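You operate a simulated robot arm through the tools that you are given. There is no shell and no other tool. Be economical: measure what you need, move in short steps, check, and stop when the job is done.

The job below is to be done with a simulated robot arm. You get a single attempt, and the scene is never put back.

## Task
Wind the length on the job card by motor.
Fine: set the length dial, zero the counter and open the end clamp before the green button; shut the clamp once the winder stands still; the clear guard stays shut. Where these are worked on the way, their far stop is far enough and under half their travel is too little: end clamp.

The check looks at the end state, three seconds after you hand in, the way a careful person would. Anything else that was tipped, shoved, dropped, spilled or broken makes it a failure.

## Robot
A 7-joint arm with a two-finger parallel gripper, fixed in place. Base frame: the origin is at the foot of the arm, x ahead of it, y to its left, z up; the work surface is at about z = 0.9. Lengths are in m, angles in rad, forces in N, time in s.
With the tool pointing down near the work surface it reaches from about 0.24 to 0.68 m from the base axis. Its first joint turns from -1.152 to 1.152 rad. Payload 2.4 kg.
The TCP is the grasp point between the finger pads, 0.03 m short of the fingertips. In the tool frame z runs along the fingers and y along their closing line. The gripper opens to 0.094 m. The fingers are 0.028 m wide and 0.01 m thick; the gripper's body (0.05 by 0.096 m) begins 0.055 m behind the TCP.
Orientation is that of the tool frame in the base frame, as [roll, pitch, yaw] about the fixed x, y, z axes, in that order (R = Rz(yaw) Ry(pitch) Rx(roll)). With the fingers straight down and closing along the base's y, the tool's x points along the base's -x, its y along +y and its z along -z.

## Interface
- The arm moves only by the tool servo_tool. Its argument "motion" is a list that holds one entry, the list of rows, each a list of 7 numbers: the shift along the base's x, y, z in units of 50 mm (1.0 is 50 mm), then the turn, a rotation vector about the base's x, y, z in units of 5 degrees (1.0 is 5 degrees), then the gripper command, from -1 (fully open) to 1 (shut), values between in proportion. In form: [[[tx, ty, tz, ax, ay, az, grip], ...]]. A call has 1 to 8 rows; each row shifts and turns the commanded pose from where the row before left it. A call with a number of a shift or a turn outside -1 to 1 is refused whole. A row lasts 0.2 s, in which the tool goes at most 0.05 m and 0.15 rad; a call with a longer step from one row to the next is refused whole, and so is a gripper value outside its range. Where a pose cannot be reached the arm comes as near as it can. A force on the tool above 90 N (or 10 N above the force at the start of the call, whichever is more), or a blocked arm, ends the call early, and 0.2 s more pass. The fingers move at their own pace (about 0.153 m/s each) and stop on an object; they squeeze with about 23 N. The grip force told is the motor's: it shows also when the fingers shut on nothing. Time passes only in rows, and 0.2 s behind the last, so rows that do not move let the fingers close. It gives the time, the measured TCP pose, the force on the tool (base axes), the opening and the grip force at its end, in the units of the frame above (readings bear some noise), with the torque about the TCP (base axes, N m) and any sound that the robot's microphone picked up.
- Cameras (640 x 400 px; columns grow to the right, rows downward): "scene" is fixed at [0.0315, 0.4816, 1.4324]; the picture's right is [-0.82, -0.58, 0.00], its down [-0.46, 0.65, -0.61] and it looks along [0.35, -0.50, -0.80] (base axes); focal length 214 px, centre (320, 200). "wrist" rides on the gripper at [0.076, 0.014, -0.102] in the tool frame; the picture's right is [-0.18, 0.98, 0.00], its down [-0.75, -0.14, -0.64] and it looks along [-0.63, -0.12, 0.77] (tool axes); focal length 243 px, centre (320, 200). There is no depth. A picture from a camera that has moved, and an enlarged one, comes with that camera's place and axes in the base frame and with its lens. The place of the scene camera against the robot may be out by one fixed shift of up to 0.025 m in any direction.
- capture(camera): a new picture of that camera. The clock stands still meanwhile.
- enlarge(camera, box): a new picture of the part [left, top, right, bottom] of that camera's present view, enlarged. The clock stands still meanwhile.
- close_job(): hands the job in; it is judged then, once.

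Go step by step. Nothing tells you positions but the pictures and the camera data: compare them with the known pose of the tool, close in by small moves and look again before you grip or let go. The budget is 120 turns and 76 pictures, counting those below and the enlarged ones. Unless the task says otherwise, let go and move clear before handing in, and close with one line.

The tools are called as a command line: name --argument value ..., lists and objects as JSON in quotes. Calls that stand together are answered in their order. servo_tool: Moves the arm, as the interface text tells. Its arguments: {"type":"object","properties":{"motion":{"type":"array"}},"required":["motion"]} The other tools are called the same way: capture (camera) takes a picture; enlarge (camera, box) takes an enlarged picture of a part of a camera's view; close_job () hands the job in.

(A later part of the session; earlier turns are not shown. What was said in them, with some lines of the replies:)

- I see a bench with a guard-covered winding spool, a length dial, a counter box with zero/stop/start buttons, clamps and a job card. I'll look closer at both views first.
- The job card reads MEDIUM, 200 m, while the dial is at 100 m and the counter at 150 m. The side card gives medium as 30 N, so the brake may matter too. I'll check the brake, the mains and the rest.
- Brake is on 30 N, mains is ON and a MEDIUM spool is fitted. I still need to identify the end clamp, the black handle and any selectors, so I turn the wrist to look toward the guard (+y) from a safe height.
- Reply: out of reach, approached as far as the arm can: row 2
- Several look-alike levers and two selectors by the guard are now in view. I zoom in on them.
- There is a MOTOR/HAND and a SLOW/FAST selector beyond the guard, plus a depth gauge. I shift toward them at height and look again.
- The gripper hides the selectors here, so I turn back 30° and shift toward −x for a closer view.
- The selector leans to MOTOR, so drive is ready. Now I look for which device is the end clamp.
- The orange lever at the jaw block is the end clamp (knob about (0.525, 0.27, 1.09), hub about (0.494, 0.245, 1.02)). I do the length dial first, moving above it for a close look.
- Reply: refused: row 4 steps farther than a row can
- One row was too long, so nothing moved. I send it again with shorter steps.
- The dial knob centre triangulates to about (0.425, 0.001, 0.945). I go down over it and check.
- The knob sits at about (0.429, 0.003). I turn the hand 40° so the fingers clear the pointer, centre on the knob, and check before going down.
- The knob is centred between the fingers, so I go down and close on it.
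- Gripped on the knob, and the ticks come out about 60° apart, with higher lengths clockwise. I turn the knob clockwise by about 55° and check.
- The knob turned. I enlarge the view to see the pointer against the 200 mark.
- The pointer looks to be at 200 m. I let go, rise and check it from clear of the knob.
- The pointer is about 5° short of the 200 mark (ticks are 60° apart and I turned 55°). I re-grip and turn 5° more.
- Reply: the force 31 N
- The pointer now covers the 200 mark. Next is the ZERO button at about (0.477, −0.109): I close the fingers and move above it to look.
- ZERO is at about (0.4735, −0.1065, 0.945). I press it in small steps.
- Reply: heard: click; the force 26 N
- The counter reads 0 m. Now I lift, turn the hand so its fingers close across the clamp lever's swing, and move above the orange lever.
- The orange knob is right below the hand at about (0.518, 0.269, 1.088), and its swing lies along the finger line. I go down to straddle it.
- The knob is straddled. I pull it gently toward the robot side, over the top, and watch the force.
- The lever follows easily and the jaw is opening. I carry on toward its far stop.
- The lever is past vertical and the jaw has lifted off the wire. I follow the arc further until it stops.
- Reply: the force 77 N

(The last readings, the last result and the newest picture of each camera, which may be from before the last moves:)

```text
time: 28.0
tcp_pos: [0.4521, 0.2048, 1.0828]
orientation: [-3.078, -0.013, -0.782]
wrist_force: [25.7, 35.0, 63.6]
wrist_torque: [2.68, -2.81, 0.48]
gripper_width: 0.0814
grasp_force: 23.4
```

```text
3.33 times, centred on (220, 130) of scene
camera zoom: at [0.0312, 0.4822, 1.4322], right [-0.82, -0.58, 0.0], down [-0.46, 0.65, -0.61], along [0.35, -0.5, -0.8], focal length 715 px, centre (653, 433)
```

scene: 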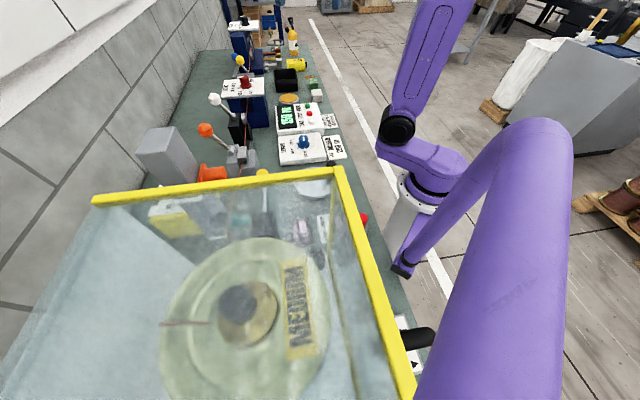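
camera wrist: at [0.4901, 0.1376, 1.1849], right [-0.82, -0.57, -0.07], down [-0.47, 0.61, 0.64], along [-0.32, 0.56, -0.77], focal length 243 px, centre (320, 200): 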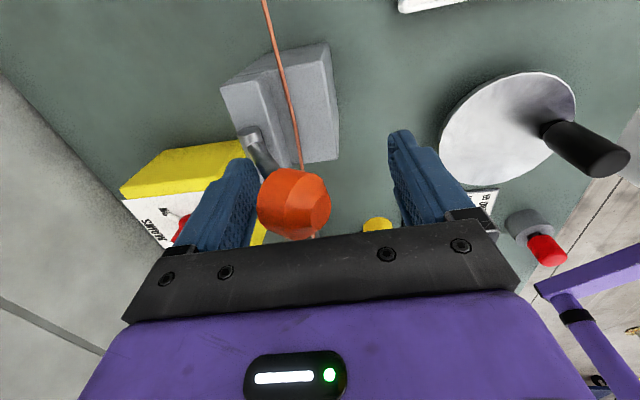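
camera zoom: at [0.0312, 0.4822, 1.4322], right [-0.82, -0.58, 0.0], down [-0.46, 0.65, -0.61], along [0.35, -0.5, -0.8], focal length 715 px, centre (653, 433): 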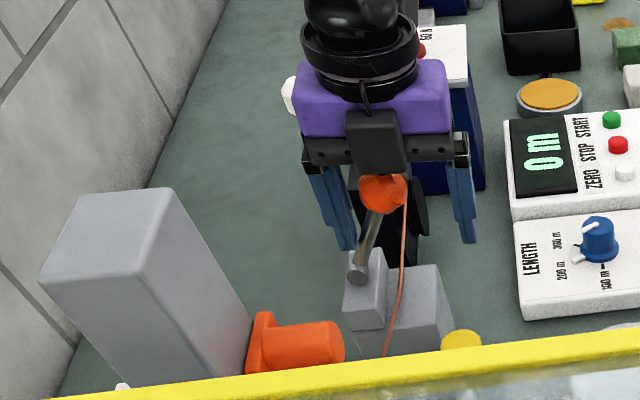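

The lever met its far stop (force rose, lever no longer moves). I back off the way I came and lift clear.

servo_tool --motion '[[[0.12, 0.12, 0.2, 0, 0, 0, 0], [0.14, 0.14, 0.2, 0, 0, 0, 0], [0.04, 0.04, 0.2, 0, 0, 0, 0], [0, 0, 0, 0, 0, 0, -0.2]]]'

capture --camera "wrist"

```text
time: 29.0
tcp_pos: [0.4585, 0.2065, 1.0991]
orientation: [3.138, -0.002, -0.789]
wrist_force: [6.6, 3.3, 1.4]
wrist_torque: [0.09, -0.23, -0.04]
gripper_width: 0.0604
grasp_force: 3.8
```

```text
31 pictures are left
camera wrist: at [0.501, 0.143, 1.2023], right [-0.83, -0.56, 0.0], down [-0.43, 0.64, 0.64], along [-0.36, 0.53, -0.77], focal length 243 px, centre (320, 200)
```

wrist: 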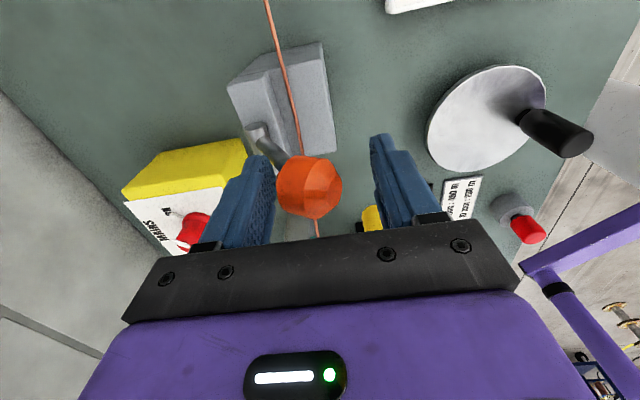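

Clear of stop. I lift and travel to the START button while turning the hand back.

servo_tool --motion '[[[0, 0, 0.9, 0, 0, 0, -0.2], [0, 0, 0.9, 0, 0, 0, -0.2], [0, 0, 0.9, 0, 0, 0, -0.2], [0, -0.8, 0, 0, 0, -1, 1], [0, -0.8, 0, 0, 0, -1, 1], [0, -0.8, 0, 0, 0, -1, 1], [0, -0.8, 0, 0, 0, -1, 1], [0.2, -0.8, 0, 0, 0, -1, 1]]]'

servo_tool --motion '[[[0.3, -0.8, 0, 0, 0, -1, 1], [0.3, -0.8, 0, 0, 0, -1, 1], [0.3, -0.8, 0, 0, 0, -1, 1], [0.4, -0.8, 0, 0, 0, -1, 1], [0.4, -0.65, -0.3, 0, 0, -1, 1], [0, 0, -0.9, 0, 0, -1, 1], [0, 0, -0.9, 0, 0, -1, 1], [0, 0, -0.9, 0, 0, -1, 1]]]'

capture --camera "wrist"

capture --camera "scene"

```text
time: 30.8
tcp_pos: [0.4684, 0.0087, 1.2351]
orientation: [3.142, 0.001, -1.223]
wrist_force: [0.8, -0.3, 0.4]
wrist_torque: [0.01, -0.01, 0.0]
gripper_width: 0.0001
grasp_force: 23.1
```

```text
time: 32.6
tcp_pos: [0.5532, -0.1833, 1.0832]
orientation: [-3.141, 0.0, -1.922]
wrist_force: [-0.8, -0.3, 0.1]
wrist_torque: [-0.02, 0.02, 0.01]
gripper_width: 0.0
grasp_force: 23.1
```

```text
30 pictures are left
camera wrist: at [0.5123, -0.2492, 1.1863], right [-0.86, 0.51, 0.0], down [0.39, 0.66, 0.64], along [0.33, 0.55, -0.77], focal length 243 px, centre (320, 200)
```

wrist: 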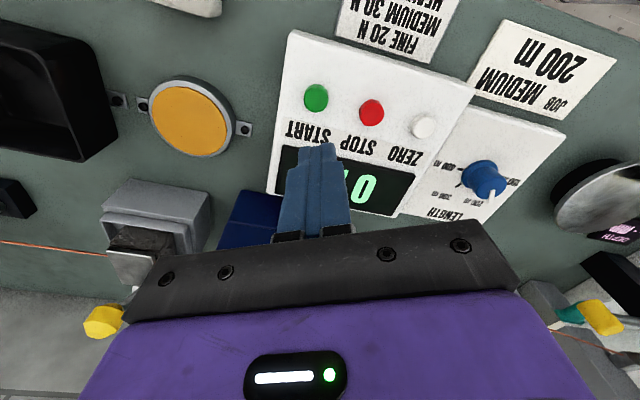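

```text
29 pictures are left
```

scene: 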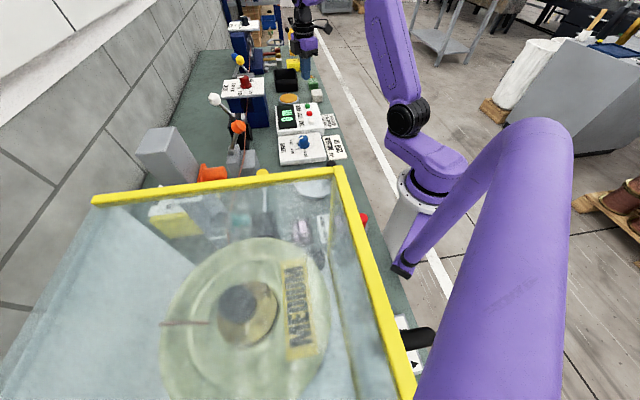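

The lever stays open, dial is at 200 and counter at 0. START is at (0.554, −0.187); I press it.

servo_tool --motion '[[[0.01, -0.07, -0.8, 0, 0, 0, 1], [0, 0, -0.8, 0, 0, 0, 1], [0, 0, -0.48, 0, 0, 0, 1], [0, 0, -0.12, 0, 0, 0, 1], [0, 0, -0.05, 0, 0, 0, 1]]]'

enlarge --camera "scene" --box '[185, 70, 355, 200]'

```text
time: 33.8
tcp_pos: [0.5538, -0.188, 0.974]
orientation: [-3.138, 0.001, -1.92]
wrist_force: [-1.6, 1.6, 13.8]
wrist_torque: [0.03, 0.05, -0.05]
gripper_width: 0.0002
grasp_force: 23.2
heard: click
```

```text
3.08 times, centred on (270, 135) of scene
camera zoom: at [0.0312, 0.4817, 1.4324], right [-0.82, -0.58, 0.0], down [-0.46, 0.65, -0.61], along [0.35, -0.5, -0.8], focal length 660 px, centre (474, 400)
```

zoom: 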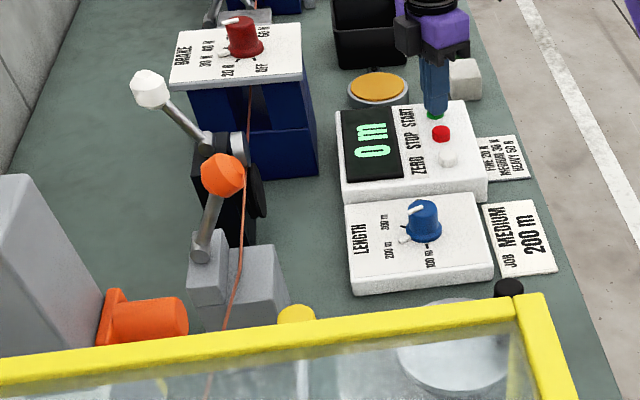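

A click was heard. I lift off the button, stay still and see whether the counter runs.

servo_tool --motion '[[[0, 0, 0.8, 0, 0, 0, 1], [0, 0, 0.8, 0, 0, 0, 1], [0, 0, 0, 0, 0, 0, 1], [0, 0, 0, 0, 0, 0, 1]]]'

enlarge --camera "scene" --box '[185, 70, 355, 200]'

```text
time: 34.8
tcp_pos: [0.5536, -0.1882, 1.053]
orientation: [3.141, 0.001, -1.919]
wrist_force: [-0.5, 0.3, -0.5]
wrist_torque: [0.01, 0.02, -0.03]
gripper_width: 0.0
grasp_force: 22.9
```

```text
3.08 times, centred on (270, 135) of scene
camera zoom: at [0.0315, 0.4816, 1.4324], right [-0.82, -0.58, 0.0], down [-0.46, 0.65, -0.61], along [0.35, -0.5, -0.8], focal length 660 px, centre (474, 400)
```

zoom: 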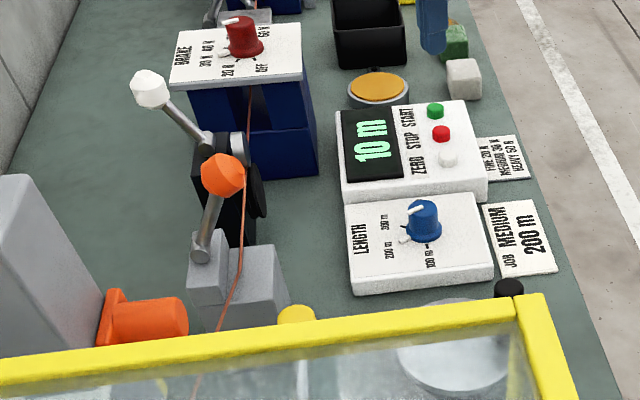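

The winder runs and the counter climbs. Meanwhile I travel back to a waiting pose above the clamp lever, without touching it.

servo_tool --motion '[[[0, 0, 0.9, 0, 0, 1, 1], [0, 0, 0.9, 0, 0, 1, 1], [0, 0, 0.9, 0, 0, 1, 1], [0, 0, 0.9, 0, 0, 1, 1], [-0.4, 0.8, 0, 0, 0, 1, 1], [-0.4, 0.8, 0, 0, 0, 1, 1], [-0.4, 0.8, 0, 0, 0, 1, 1], [-0.3, 0.8, 0, 0, 0, 1, 1]]]'

servo_tool --motion '[[[-0.3, 0.8, 0, 0, 0, 1, 0.2], [-0.1, 0.8, 0, 0, 0, 1, 0.2], [0, 0.8, 0, 0, 0, 1, 0.2], [0, 0.8, 0, 0, 0, 1, 0.2], [0, 0.8, 0, 0, 0, 1, 0.2], [0, 0.76, 0, 0, 0, 0, 0.2]]]'

capture --camera "scene"

```text
time: 36.6
tcp_pos: [0.4773, -0.0274, 1.2334]
orientation: [3.141, -0.001, -1.22]
wrist_force: [-0.1, 0.2, -0.9]
wrist_torque: [0.01, -0.02, -0.01]
gripper_width: 0.0002
grasp_force: 23.4
```

```text
time: 38.0
tcp_pos: [0.4576, 0.212, 1.2364]
orientation: [-3.142, -0.001, -0.784]
wrist_force: [0.7, 0.7, -0.9]
wrist_torque: [0.01, -0.01, 0.05]
gripper_width: 0.0376
grasp_force: 0.1
```

```text
26 pictures are left
```

scene: 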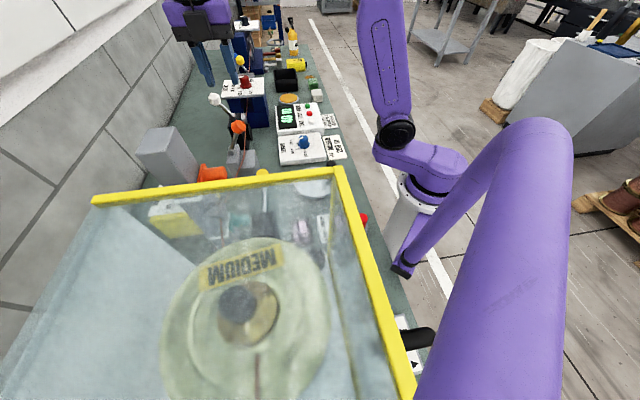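

The spool turns. I hold still and let it run.

servo_tool --motion '[[[0, 0, 0, 0, 0, 0, 0], [0, 0, 0, 0, 0, 0, 0], [0, 0, 0, 0, 0, 0, 0], [0, 0, 0, 0, 0, 0, 0], [0, 0, 0, 0, 0, 0, 0], [0, 0, 0, 0, 0, 0, 0], [0, 0, 0, 0, 0, 0, 0], [0, 0, 0, 0, 0, 0, 0]]]'

servo_tool --motion '[[[0, 0, 0, 0, 0, 0, 0], [0, 0, 0, 0, 0, 0, 0], [0, 0, 0, 0, 0, 0, 0], [0, 0, 0, 0, 0, 0, 0], [0, 0, 0, 0, 0, 0, 0], [0, 0, 0, 0, 0, 0, 0], [0, 0, 0, 0, 0, 0, 0], [0, 0, 0, 0, 0, 0, 0]]]'

servo_tool --motion '[[[0, 0, 0, 0, 0, 0, 0], [0, 0, 0, 0, 0, 0, 0], [0, 0, 0, 0, 0, 0, 0], [0, 0, 0, 0, 0, 0, 0], [0, 0, 0, 0, 0, 0, 0], [0, 0, 0, 0, 0, 0, 0], [0, 0, 0, 0, 0, 0, 0], [0, 0, 0, 0, 0, 0, 0]]]'

enlarge --camera "scene" --box '[185, 70, 355, 200]'

```text
time: 39.8
tcp_pos: [0.4571, 0.2121, 1.2359]
orientation: [3.141, 0.0, -0.784]
wrist_force: [0.3, 0.1, -0.3]
wrist_torque: [0.03, 0.02, -0.02]
gripper_width: 0.0471
grasp_force: 0.1
```

```text
time: 41.6
tcp_pos: [0.4569, 0.2108, 1.2358]
orientation: [-3.14, 0.001, -0.786]
wrist_force: [0.7, 0.4, -0.3]
wrist_torque: [0.01, 0.02, 0.02]
gripper_width: 0.0469
grasp_force: 0.1
```

```text
time: 43.4
tcp_pos: [0.4575, 0.211, 1.2355]
orientation: [3.141, 0.0, -0.784]
wrist_force: [-0.7, -0.4, -0.3]
wrist_torque: [0.03, -0.03, -0.03]
gripper_width: 0.0469
grasp_force: 0.0
```

```text
3.08 times, centred on (270, 135) of scene
camera zoom: at [0.0315, 0.4816, 1.4324], right [-0.82, -0.58, 0.0], down [-0.46, 0.65, -0.61], along [0.35, -0.5, -0.8], focal length 660 px, centre (474, 400)
```

zoom: 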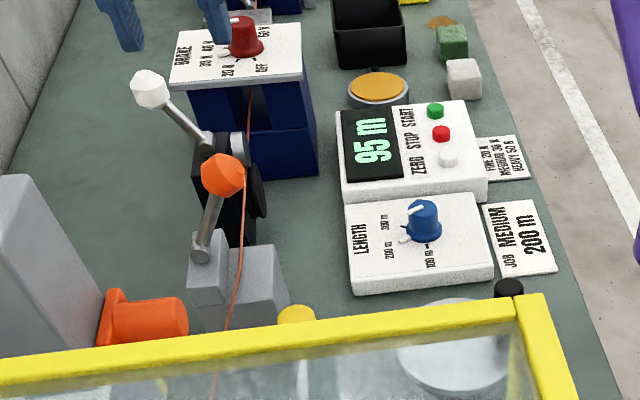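

The counter reads 95 m at about 10 m/s, so about 11 s more is needed.

servo_tool --motion '[[[0, 0, 0, 0, 0, 0, 0], [0, 0, 0, 0, 0, 0, 0], [0, 0, 0, 0, 0, 0, 0], [0, 0, 0, 0, 0, 0, 0], [0, 0, 0, 0, 0, 0, 0], [0, 0, 0, 0, 0, 0, 0], [0, 0, 0, 0, 0, 0, 0], [0, 0, 0, 0, 0, 0, 0]]]'

servo_tool --motion '[[[0, 0, 0, 0, 0, 0, 0], [0, 0, 0, 0, 0, 0, 0], [0, 0, 0, 0, 0, 0, 0], [0, 0, 0, 0, 0, 0, 0], [0, 0, 0, 0, 0, 0, 0], [0, 0, 0, 0, 0, 0, 0], [0, 0, 0, 0, 0, 0, 0], [0, 0, 0, 0, 0, 0, 0]]]'

servo_tool --motion '[[[0, 0, 0, 0, 0, 0, 0], [0, 0, 0, 0, 0, 0, 0], [0, 0, 0, 0, 0, 0, 0], [0, 0, 0, 0, 0, 0, 0], [0, 0, 0, 0, 0, 0, 0], [0, 0, 0, 0, 0, 0, 0], [0, 0, 0, 0, 0, 0, 0], [0, 0, 0, 0, 0, 0, 0]]]'

servo_tool --motion '[[[0, 0, 0, 0, 0, 0, 0], [0, 0, 0, 0, 0, 0, 0], [0, 0, 0, 0, 0, 0, 0], [0, 0, 0, 0, 0, 0, 0], [0, 0, 0, 0, 0, 0, 0], [0, 0, 0, 0, 0, 0, 0], [0, 0, 0, 0, 0, 0, 0], [0, 0, 0, 0, 0, 0, 0]]]'

servo_tool --motion '[[[0, 0, 0, 0, 0, 0, 0], [0, 0, 0, 0, 0, 0, 0], [0, 0, 0, 0, 0, 0, 0], [0, 0, 0, 0, 0, 0, 0], [0, 0, 0, 0, 0, 0, 0], [0, 0, 0, 0, 0, 0, 0], [0, 0, 0, 0, 0, 0, 0], [0, 0, 0, 0, 0, 0, 0]]]'

servo_tool --motion '[[[0, 0, 0, 0, 0, 0, 0], [0, 0, 0, 0, 0, 0, 0], [0, 0, 0, 0, 0, 0, 0], [0, 0, 0, 0, 0, 0, 0], [0, 0, 0, 0, 0, 0, 0], [0, 0, 0, 0, 0, 0, 0], [0, 0, 0, 0, 0, 0, 0], [0, 0, 0, 0, 0, 0, 0]]]'

servo_tool --motion '[[[0, 0, 0, 0, 0, 0, 0], [0, 0, 0, 0, 0, 0, 0], [0, 0, 0, 0, 0, 0, 0], [0, 0, 0, 0, 0, 0, 0], [0, 0, 0, 0, 0, 0, 0], [0, 0, 0, 0, 0, 0, 0], [0, 0, 0, 0, 0, 0, 0], [0, 0, 0, 0, 0, 0, 0]]]'

capture --camera "scene"

```text
time: 45.2
tcp_pos: [0.4561, 0.2122, 1.2352]
orientation: [3.141, 0.0, -0.786]
wrist_force: [1.1, 0.2, 0.1]
wrist_torque: [0.04, -0.03, -0.02]
gripper_width: 0.0471
grasp_force: 0.1
```

```text
time: 47.0
tcp_pos: [0.4563, 0.2113, 1.237]
orientation: [3.142, 0.001, -0.786]
wrist_force: [-0.3, 0.3, 0.2]
wrist_torque: [-0.05, -0.03, -0.02]
gripper_width: 0.047
grasp_force: 0.0
```

```text
time: 48.8
tcp_pos: [0.4571, 0.213, 1.2353]
orientation: [3.142, 0.002, -0.786]
wrist_force: [0.7, 0.0, 0.5]
wrist_torque: [0.02, 0.03, -0.01]
gripper_width: 0.0472
grasp_force: 0.1
```

```text
time: 50.6
tcp_pos: [0.4579, 0.2111, 1.2361]
orientation: [-3.141, 0.0, -0.784]
wrist_force: [0.6, 0.1, 0.0]
wrist_torque: [0.0, 0.03, 0.01]
gripper_width: 0.0472
grasp_force: 0.0
```

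```text
time: 52.4
tcp_pos: [0.4574, 0.2119, 1.2357]
orientation: [-3.14, -0.001, -0.783]
wrist_force: [0.2, -0.7, 0.1]
wrist_torque: [-0.02, 0.01, -0.01]
gripper_width: 0.047
grasp_force: 0.1
```

```text
time: 54.2
tcp_pos: [0.4565, 0.2113, 1.2353]
orientation: [-3.141, 0.0, -0.786]
wrist_force: [0.5, 0.4, 0.0]
wrist_torque: [0.03, -0.03, -0.01]
gripper_width: 0.047
grasp_force: 0.0
```

```text
time: 56.0
tcp_pos: [0.4568, 0.2108, 1.2352]
orientation: [3.141, -0.001, -0.786]
wrist_force: [-0.5, 0.2, -0.1]
wrist_torque: [0.0, 0.0, 0.0]
gripper_width: 0.0471
grasp_force: 0.0
```

```text
24 pictures are left
```

scene: 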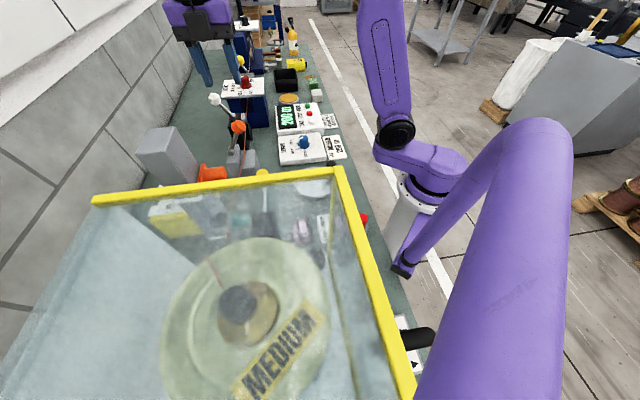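

The counter seems to read 200. I wait one step more to confirm that both spool and counter stand still.

servo_tool --motion '[[[0, 0, 0, 0, 0, 0, 0], [0, 0, 0, 0, 0, 0, 0], [0, 0, 0, 0, 0, 0, 0], [0, 0, 0, 0, 0, 0, 0], [0, 0, 0, 0, 0, 0, 0], [0, 0, 0, 0, 0, 0, 0]]]'

enlarge --camera "scene" --box '[150, 70, 390, 390]'

capture --camera "wrist"

```text
time: 57.4
tcp_pos: [0.4574, 0.2118, 1.235]
orientation: [-3.141, 0.001, -0.786]
wrist_force: [0.5, 0.1, 0.1]
wrist_torque: [0.03, 0.01, 0.01]
gripper_width: 0.047
grasp_force: 0.0
```

```text
1.25 times, centred on (270, 230) of scene
camera zoom: at [0.0315, 0.4816, 1.4324], right [-0.82, -0.58, 0.0], down [-0.46, 0.65, -0.61], along [0.35, -0.5, -0.8], focal length 268 px, centre (382, 162)
```

zoom: 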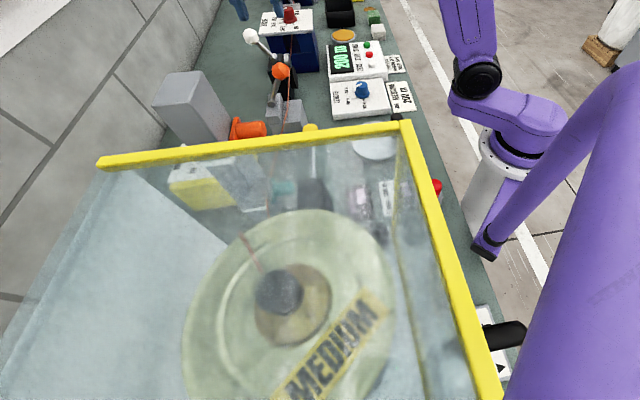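

```text
22 pictures are left
camera wrist: at [0.4995, 0.1483, 1.3378], right [-0.83, -0.56, 0.0], down [-0.43, 0.63, 0.64], along [-0.36, 0.53, -0.77], focal length 243 px, centre (320, 200)
```

wrist: 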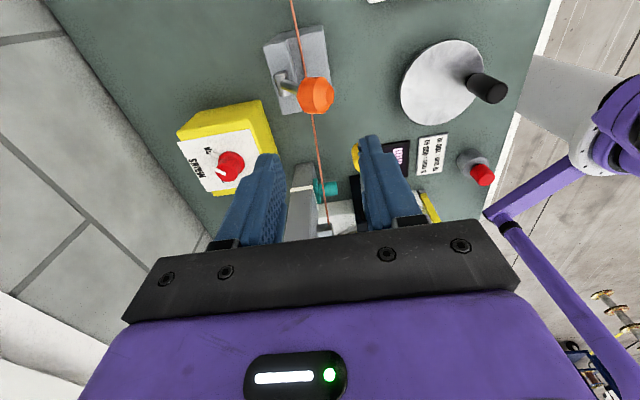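

The winder stands still at 200 m. I go down to straddle the clamp knob and carry the lever back to shut.

servo_tool --motion '[[[0.05, 0, -0.9, 0, 0, 0, 0], [0, 0, -0.9, 0, 0, 0, 0], [0, 0, -0.9, 0, 0, 0, 0]]]'

capture --camera "wrist"

```text
time: 58.2
tcp_pos: [0.4608, 0.2112, 1.0993]
orientation: [-3.138, -0.002, -0.787]
wrist_force: [2.2, 2.2, 7.0]
wrist_torque: [0.21, -0.25, 0.01]
gripper_width: 0.0496
grasp_force: 1.4
```

```text
21 pictures are left
camera wrist: at [0.5032, 0.1474, 1.2018], right [-0.82, -0.57, -0.01], down [-0.44, 0.63, 0.64], along [-0.36, 0.53, -0.77], focal length 243 px, centre (320, 200)
```

wrist: 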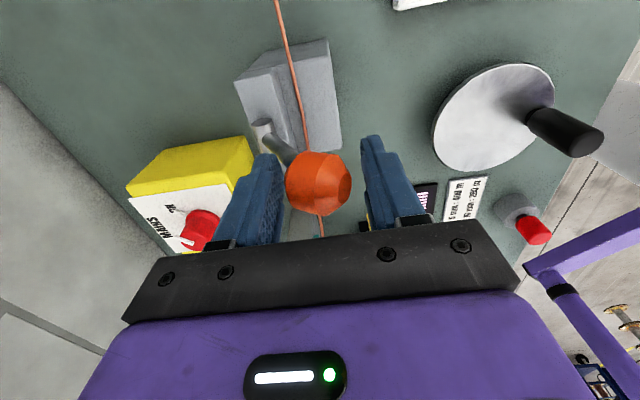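

Straddled. I push the lever back over the top toward the wall side.

servo_tool --motion '[[[0.16, 0.16, 0.04, 0, 0, 0, 0], [0.16, 0.16, 0.06, 0, 0, 0, 0], [0.16, 0.16, 0.04, 0, 0, 0, 0], [0.16, 0.16, 0, 0, 0, 0, 0], [0.16, 0.16, 0, 0, 0, 0, 0], [0.16, 0.16, -0.04, 0, 0, 0, 0], [0.16, 0.16, -0.06, 0, 0, 0, 0], [0.14, 0.14, -0.04, 0, 0, 0, 0]]]'

capture --camera "wrist"

```text
time: 60.0
tcp_pos: [0.5198, 0.2727, 1.0991]
orientation: [3.135, -0.001, -0.787]
wrist_force: [-12.6, -12.1, 10.8]
wrist_torque: [-0.61, 0.58, -0.05]
gripper_width: 0.0571
grasp_force: 9.1
```

```text
20 pictures are left
camera wrist: at [0.5641, 0.2087, 1.2008], right [-0.83, -0.56, 0.01], down [-0.43, 0.64, 0.64], along [-0.36, 0.53, -0.77], focal length 243 px, centre (320, 200)
```

wrist: 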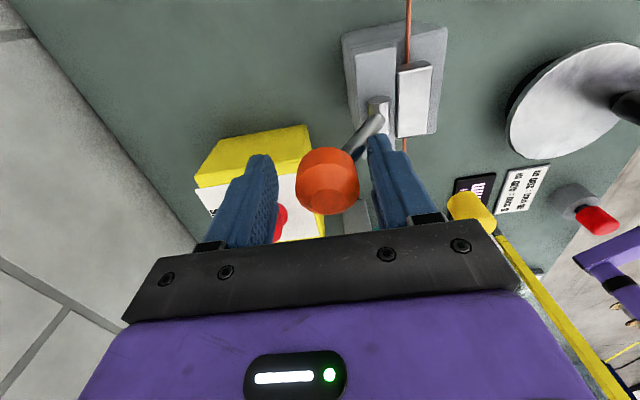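

The lever is at its shut stop and the jaw is down on the wire again. I back off, open the fingers, lift away, and check the whole scene.

servo_tool --motion '[[[-0.1, -0.1, 0.04, 0, 0, 0, 0], [0, 0, 0.4, 0, 0, 0, -0.3], [0, 0, 0.9, 0, 0, 0, -0.3], [0, 0, 0.9, 0, 0, 0, -0.3], [0, 0, 0.9, 0, 0, 0, -0.3], [-0.5, -0.7, 0, 0, 0, 0, -0.3], [-0.5, -0.7, 0, 0, 0, 0, -0.3]]]'

enlarge --camera "scene" --box '[185, 70, 355, 200]'

capture --camera "scene"

capture --camera "wrist"

```text
time: 61.6
tcp_pos: [0.4666, 0.1979, 1.2565]
orientation: [3.141, -0.001, -0.785]
wrist_force: [-0.3, -0.4, 0.4]
wrist_torque: [0.03, -0.04, -0.03]
gripper_width: 0.0611
grasp_force: 0.0
```

```text
3.08 times, centred on (270, 135) of scene
camera zoom: at [0.0315, 0.4816, 1.4324], right [-0.82, -0.58, 0.0], down [-0.46, 0.65, -0.61], along [0.35, -0.5, -0.8], focal length 660 px, centre (474, 400)
```

zoom: 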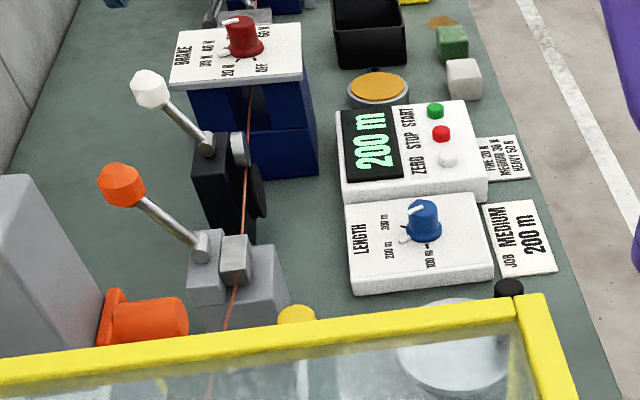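

```text
18 pictures are left
```

scene: 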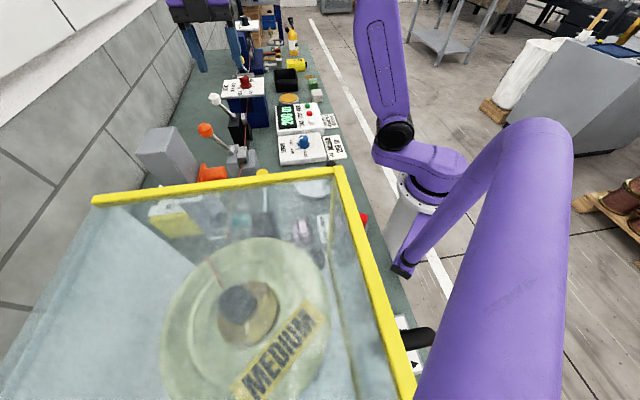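

```text
17 pictures are left
camera wrist: at [0.51, 0.1344, 1.3586], right [-0.82, -0.57, 0.0], down [-0.43, 0.63, 0.64], along [-0.36, 0.53, -0.77], focal length 243 px, centre (320, 200)
```

wrist: 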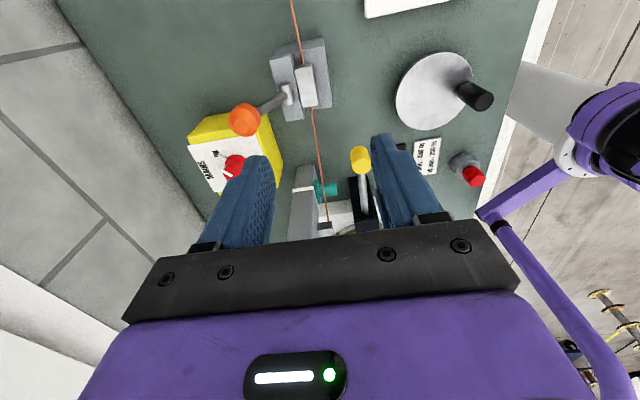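

The counter stands at 200 m, the clamp is shut on the wire, the guard stayed shut and the arm is clear, so I hand in.

close_job

```text
The job is handed in.
```

I wound 200 m of MEDIUM by motor, as the job card says: the winder stopped at 200 m, the end clamp is shut again, and the guard stayed shut throughout.
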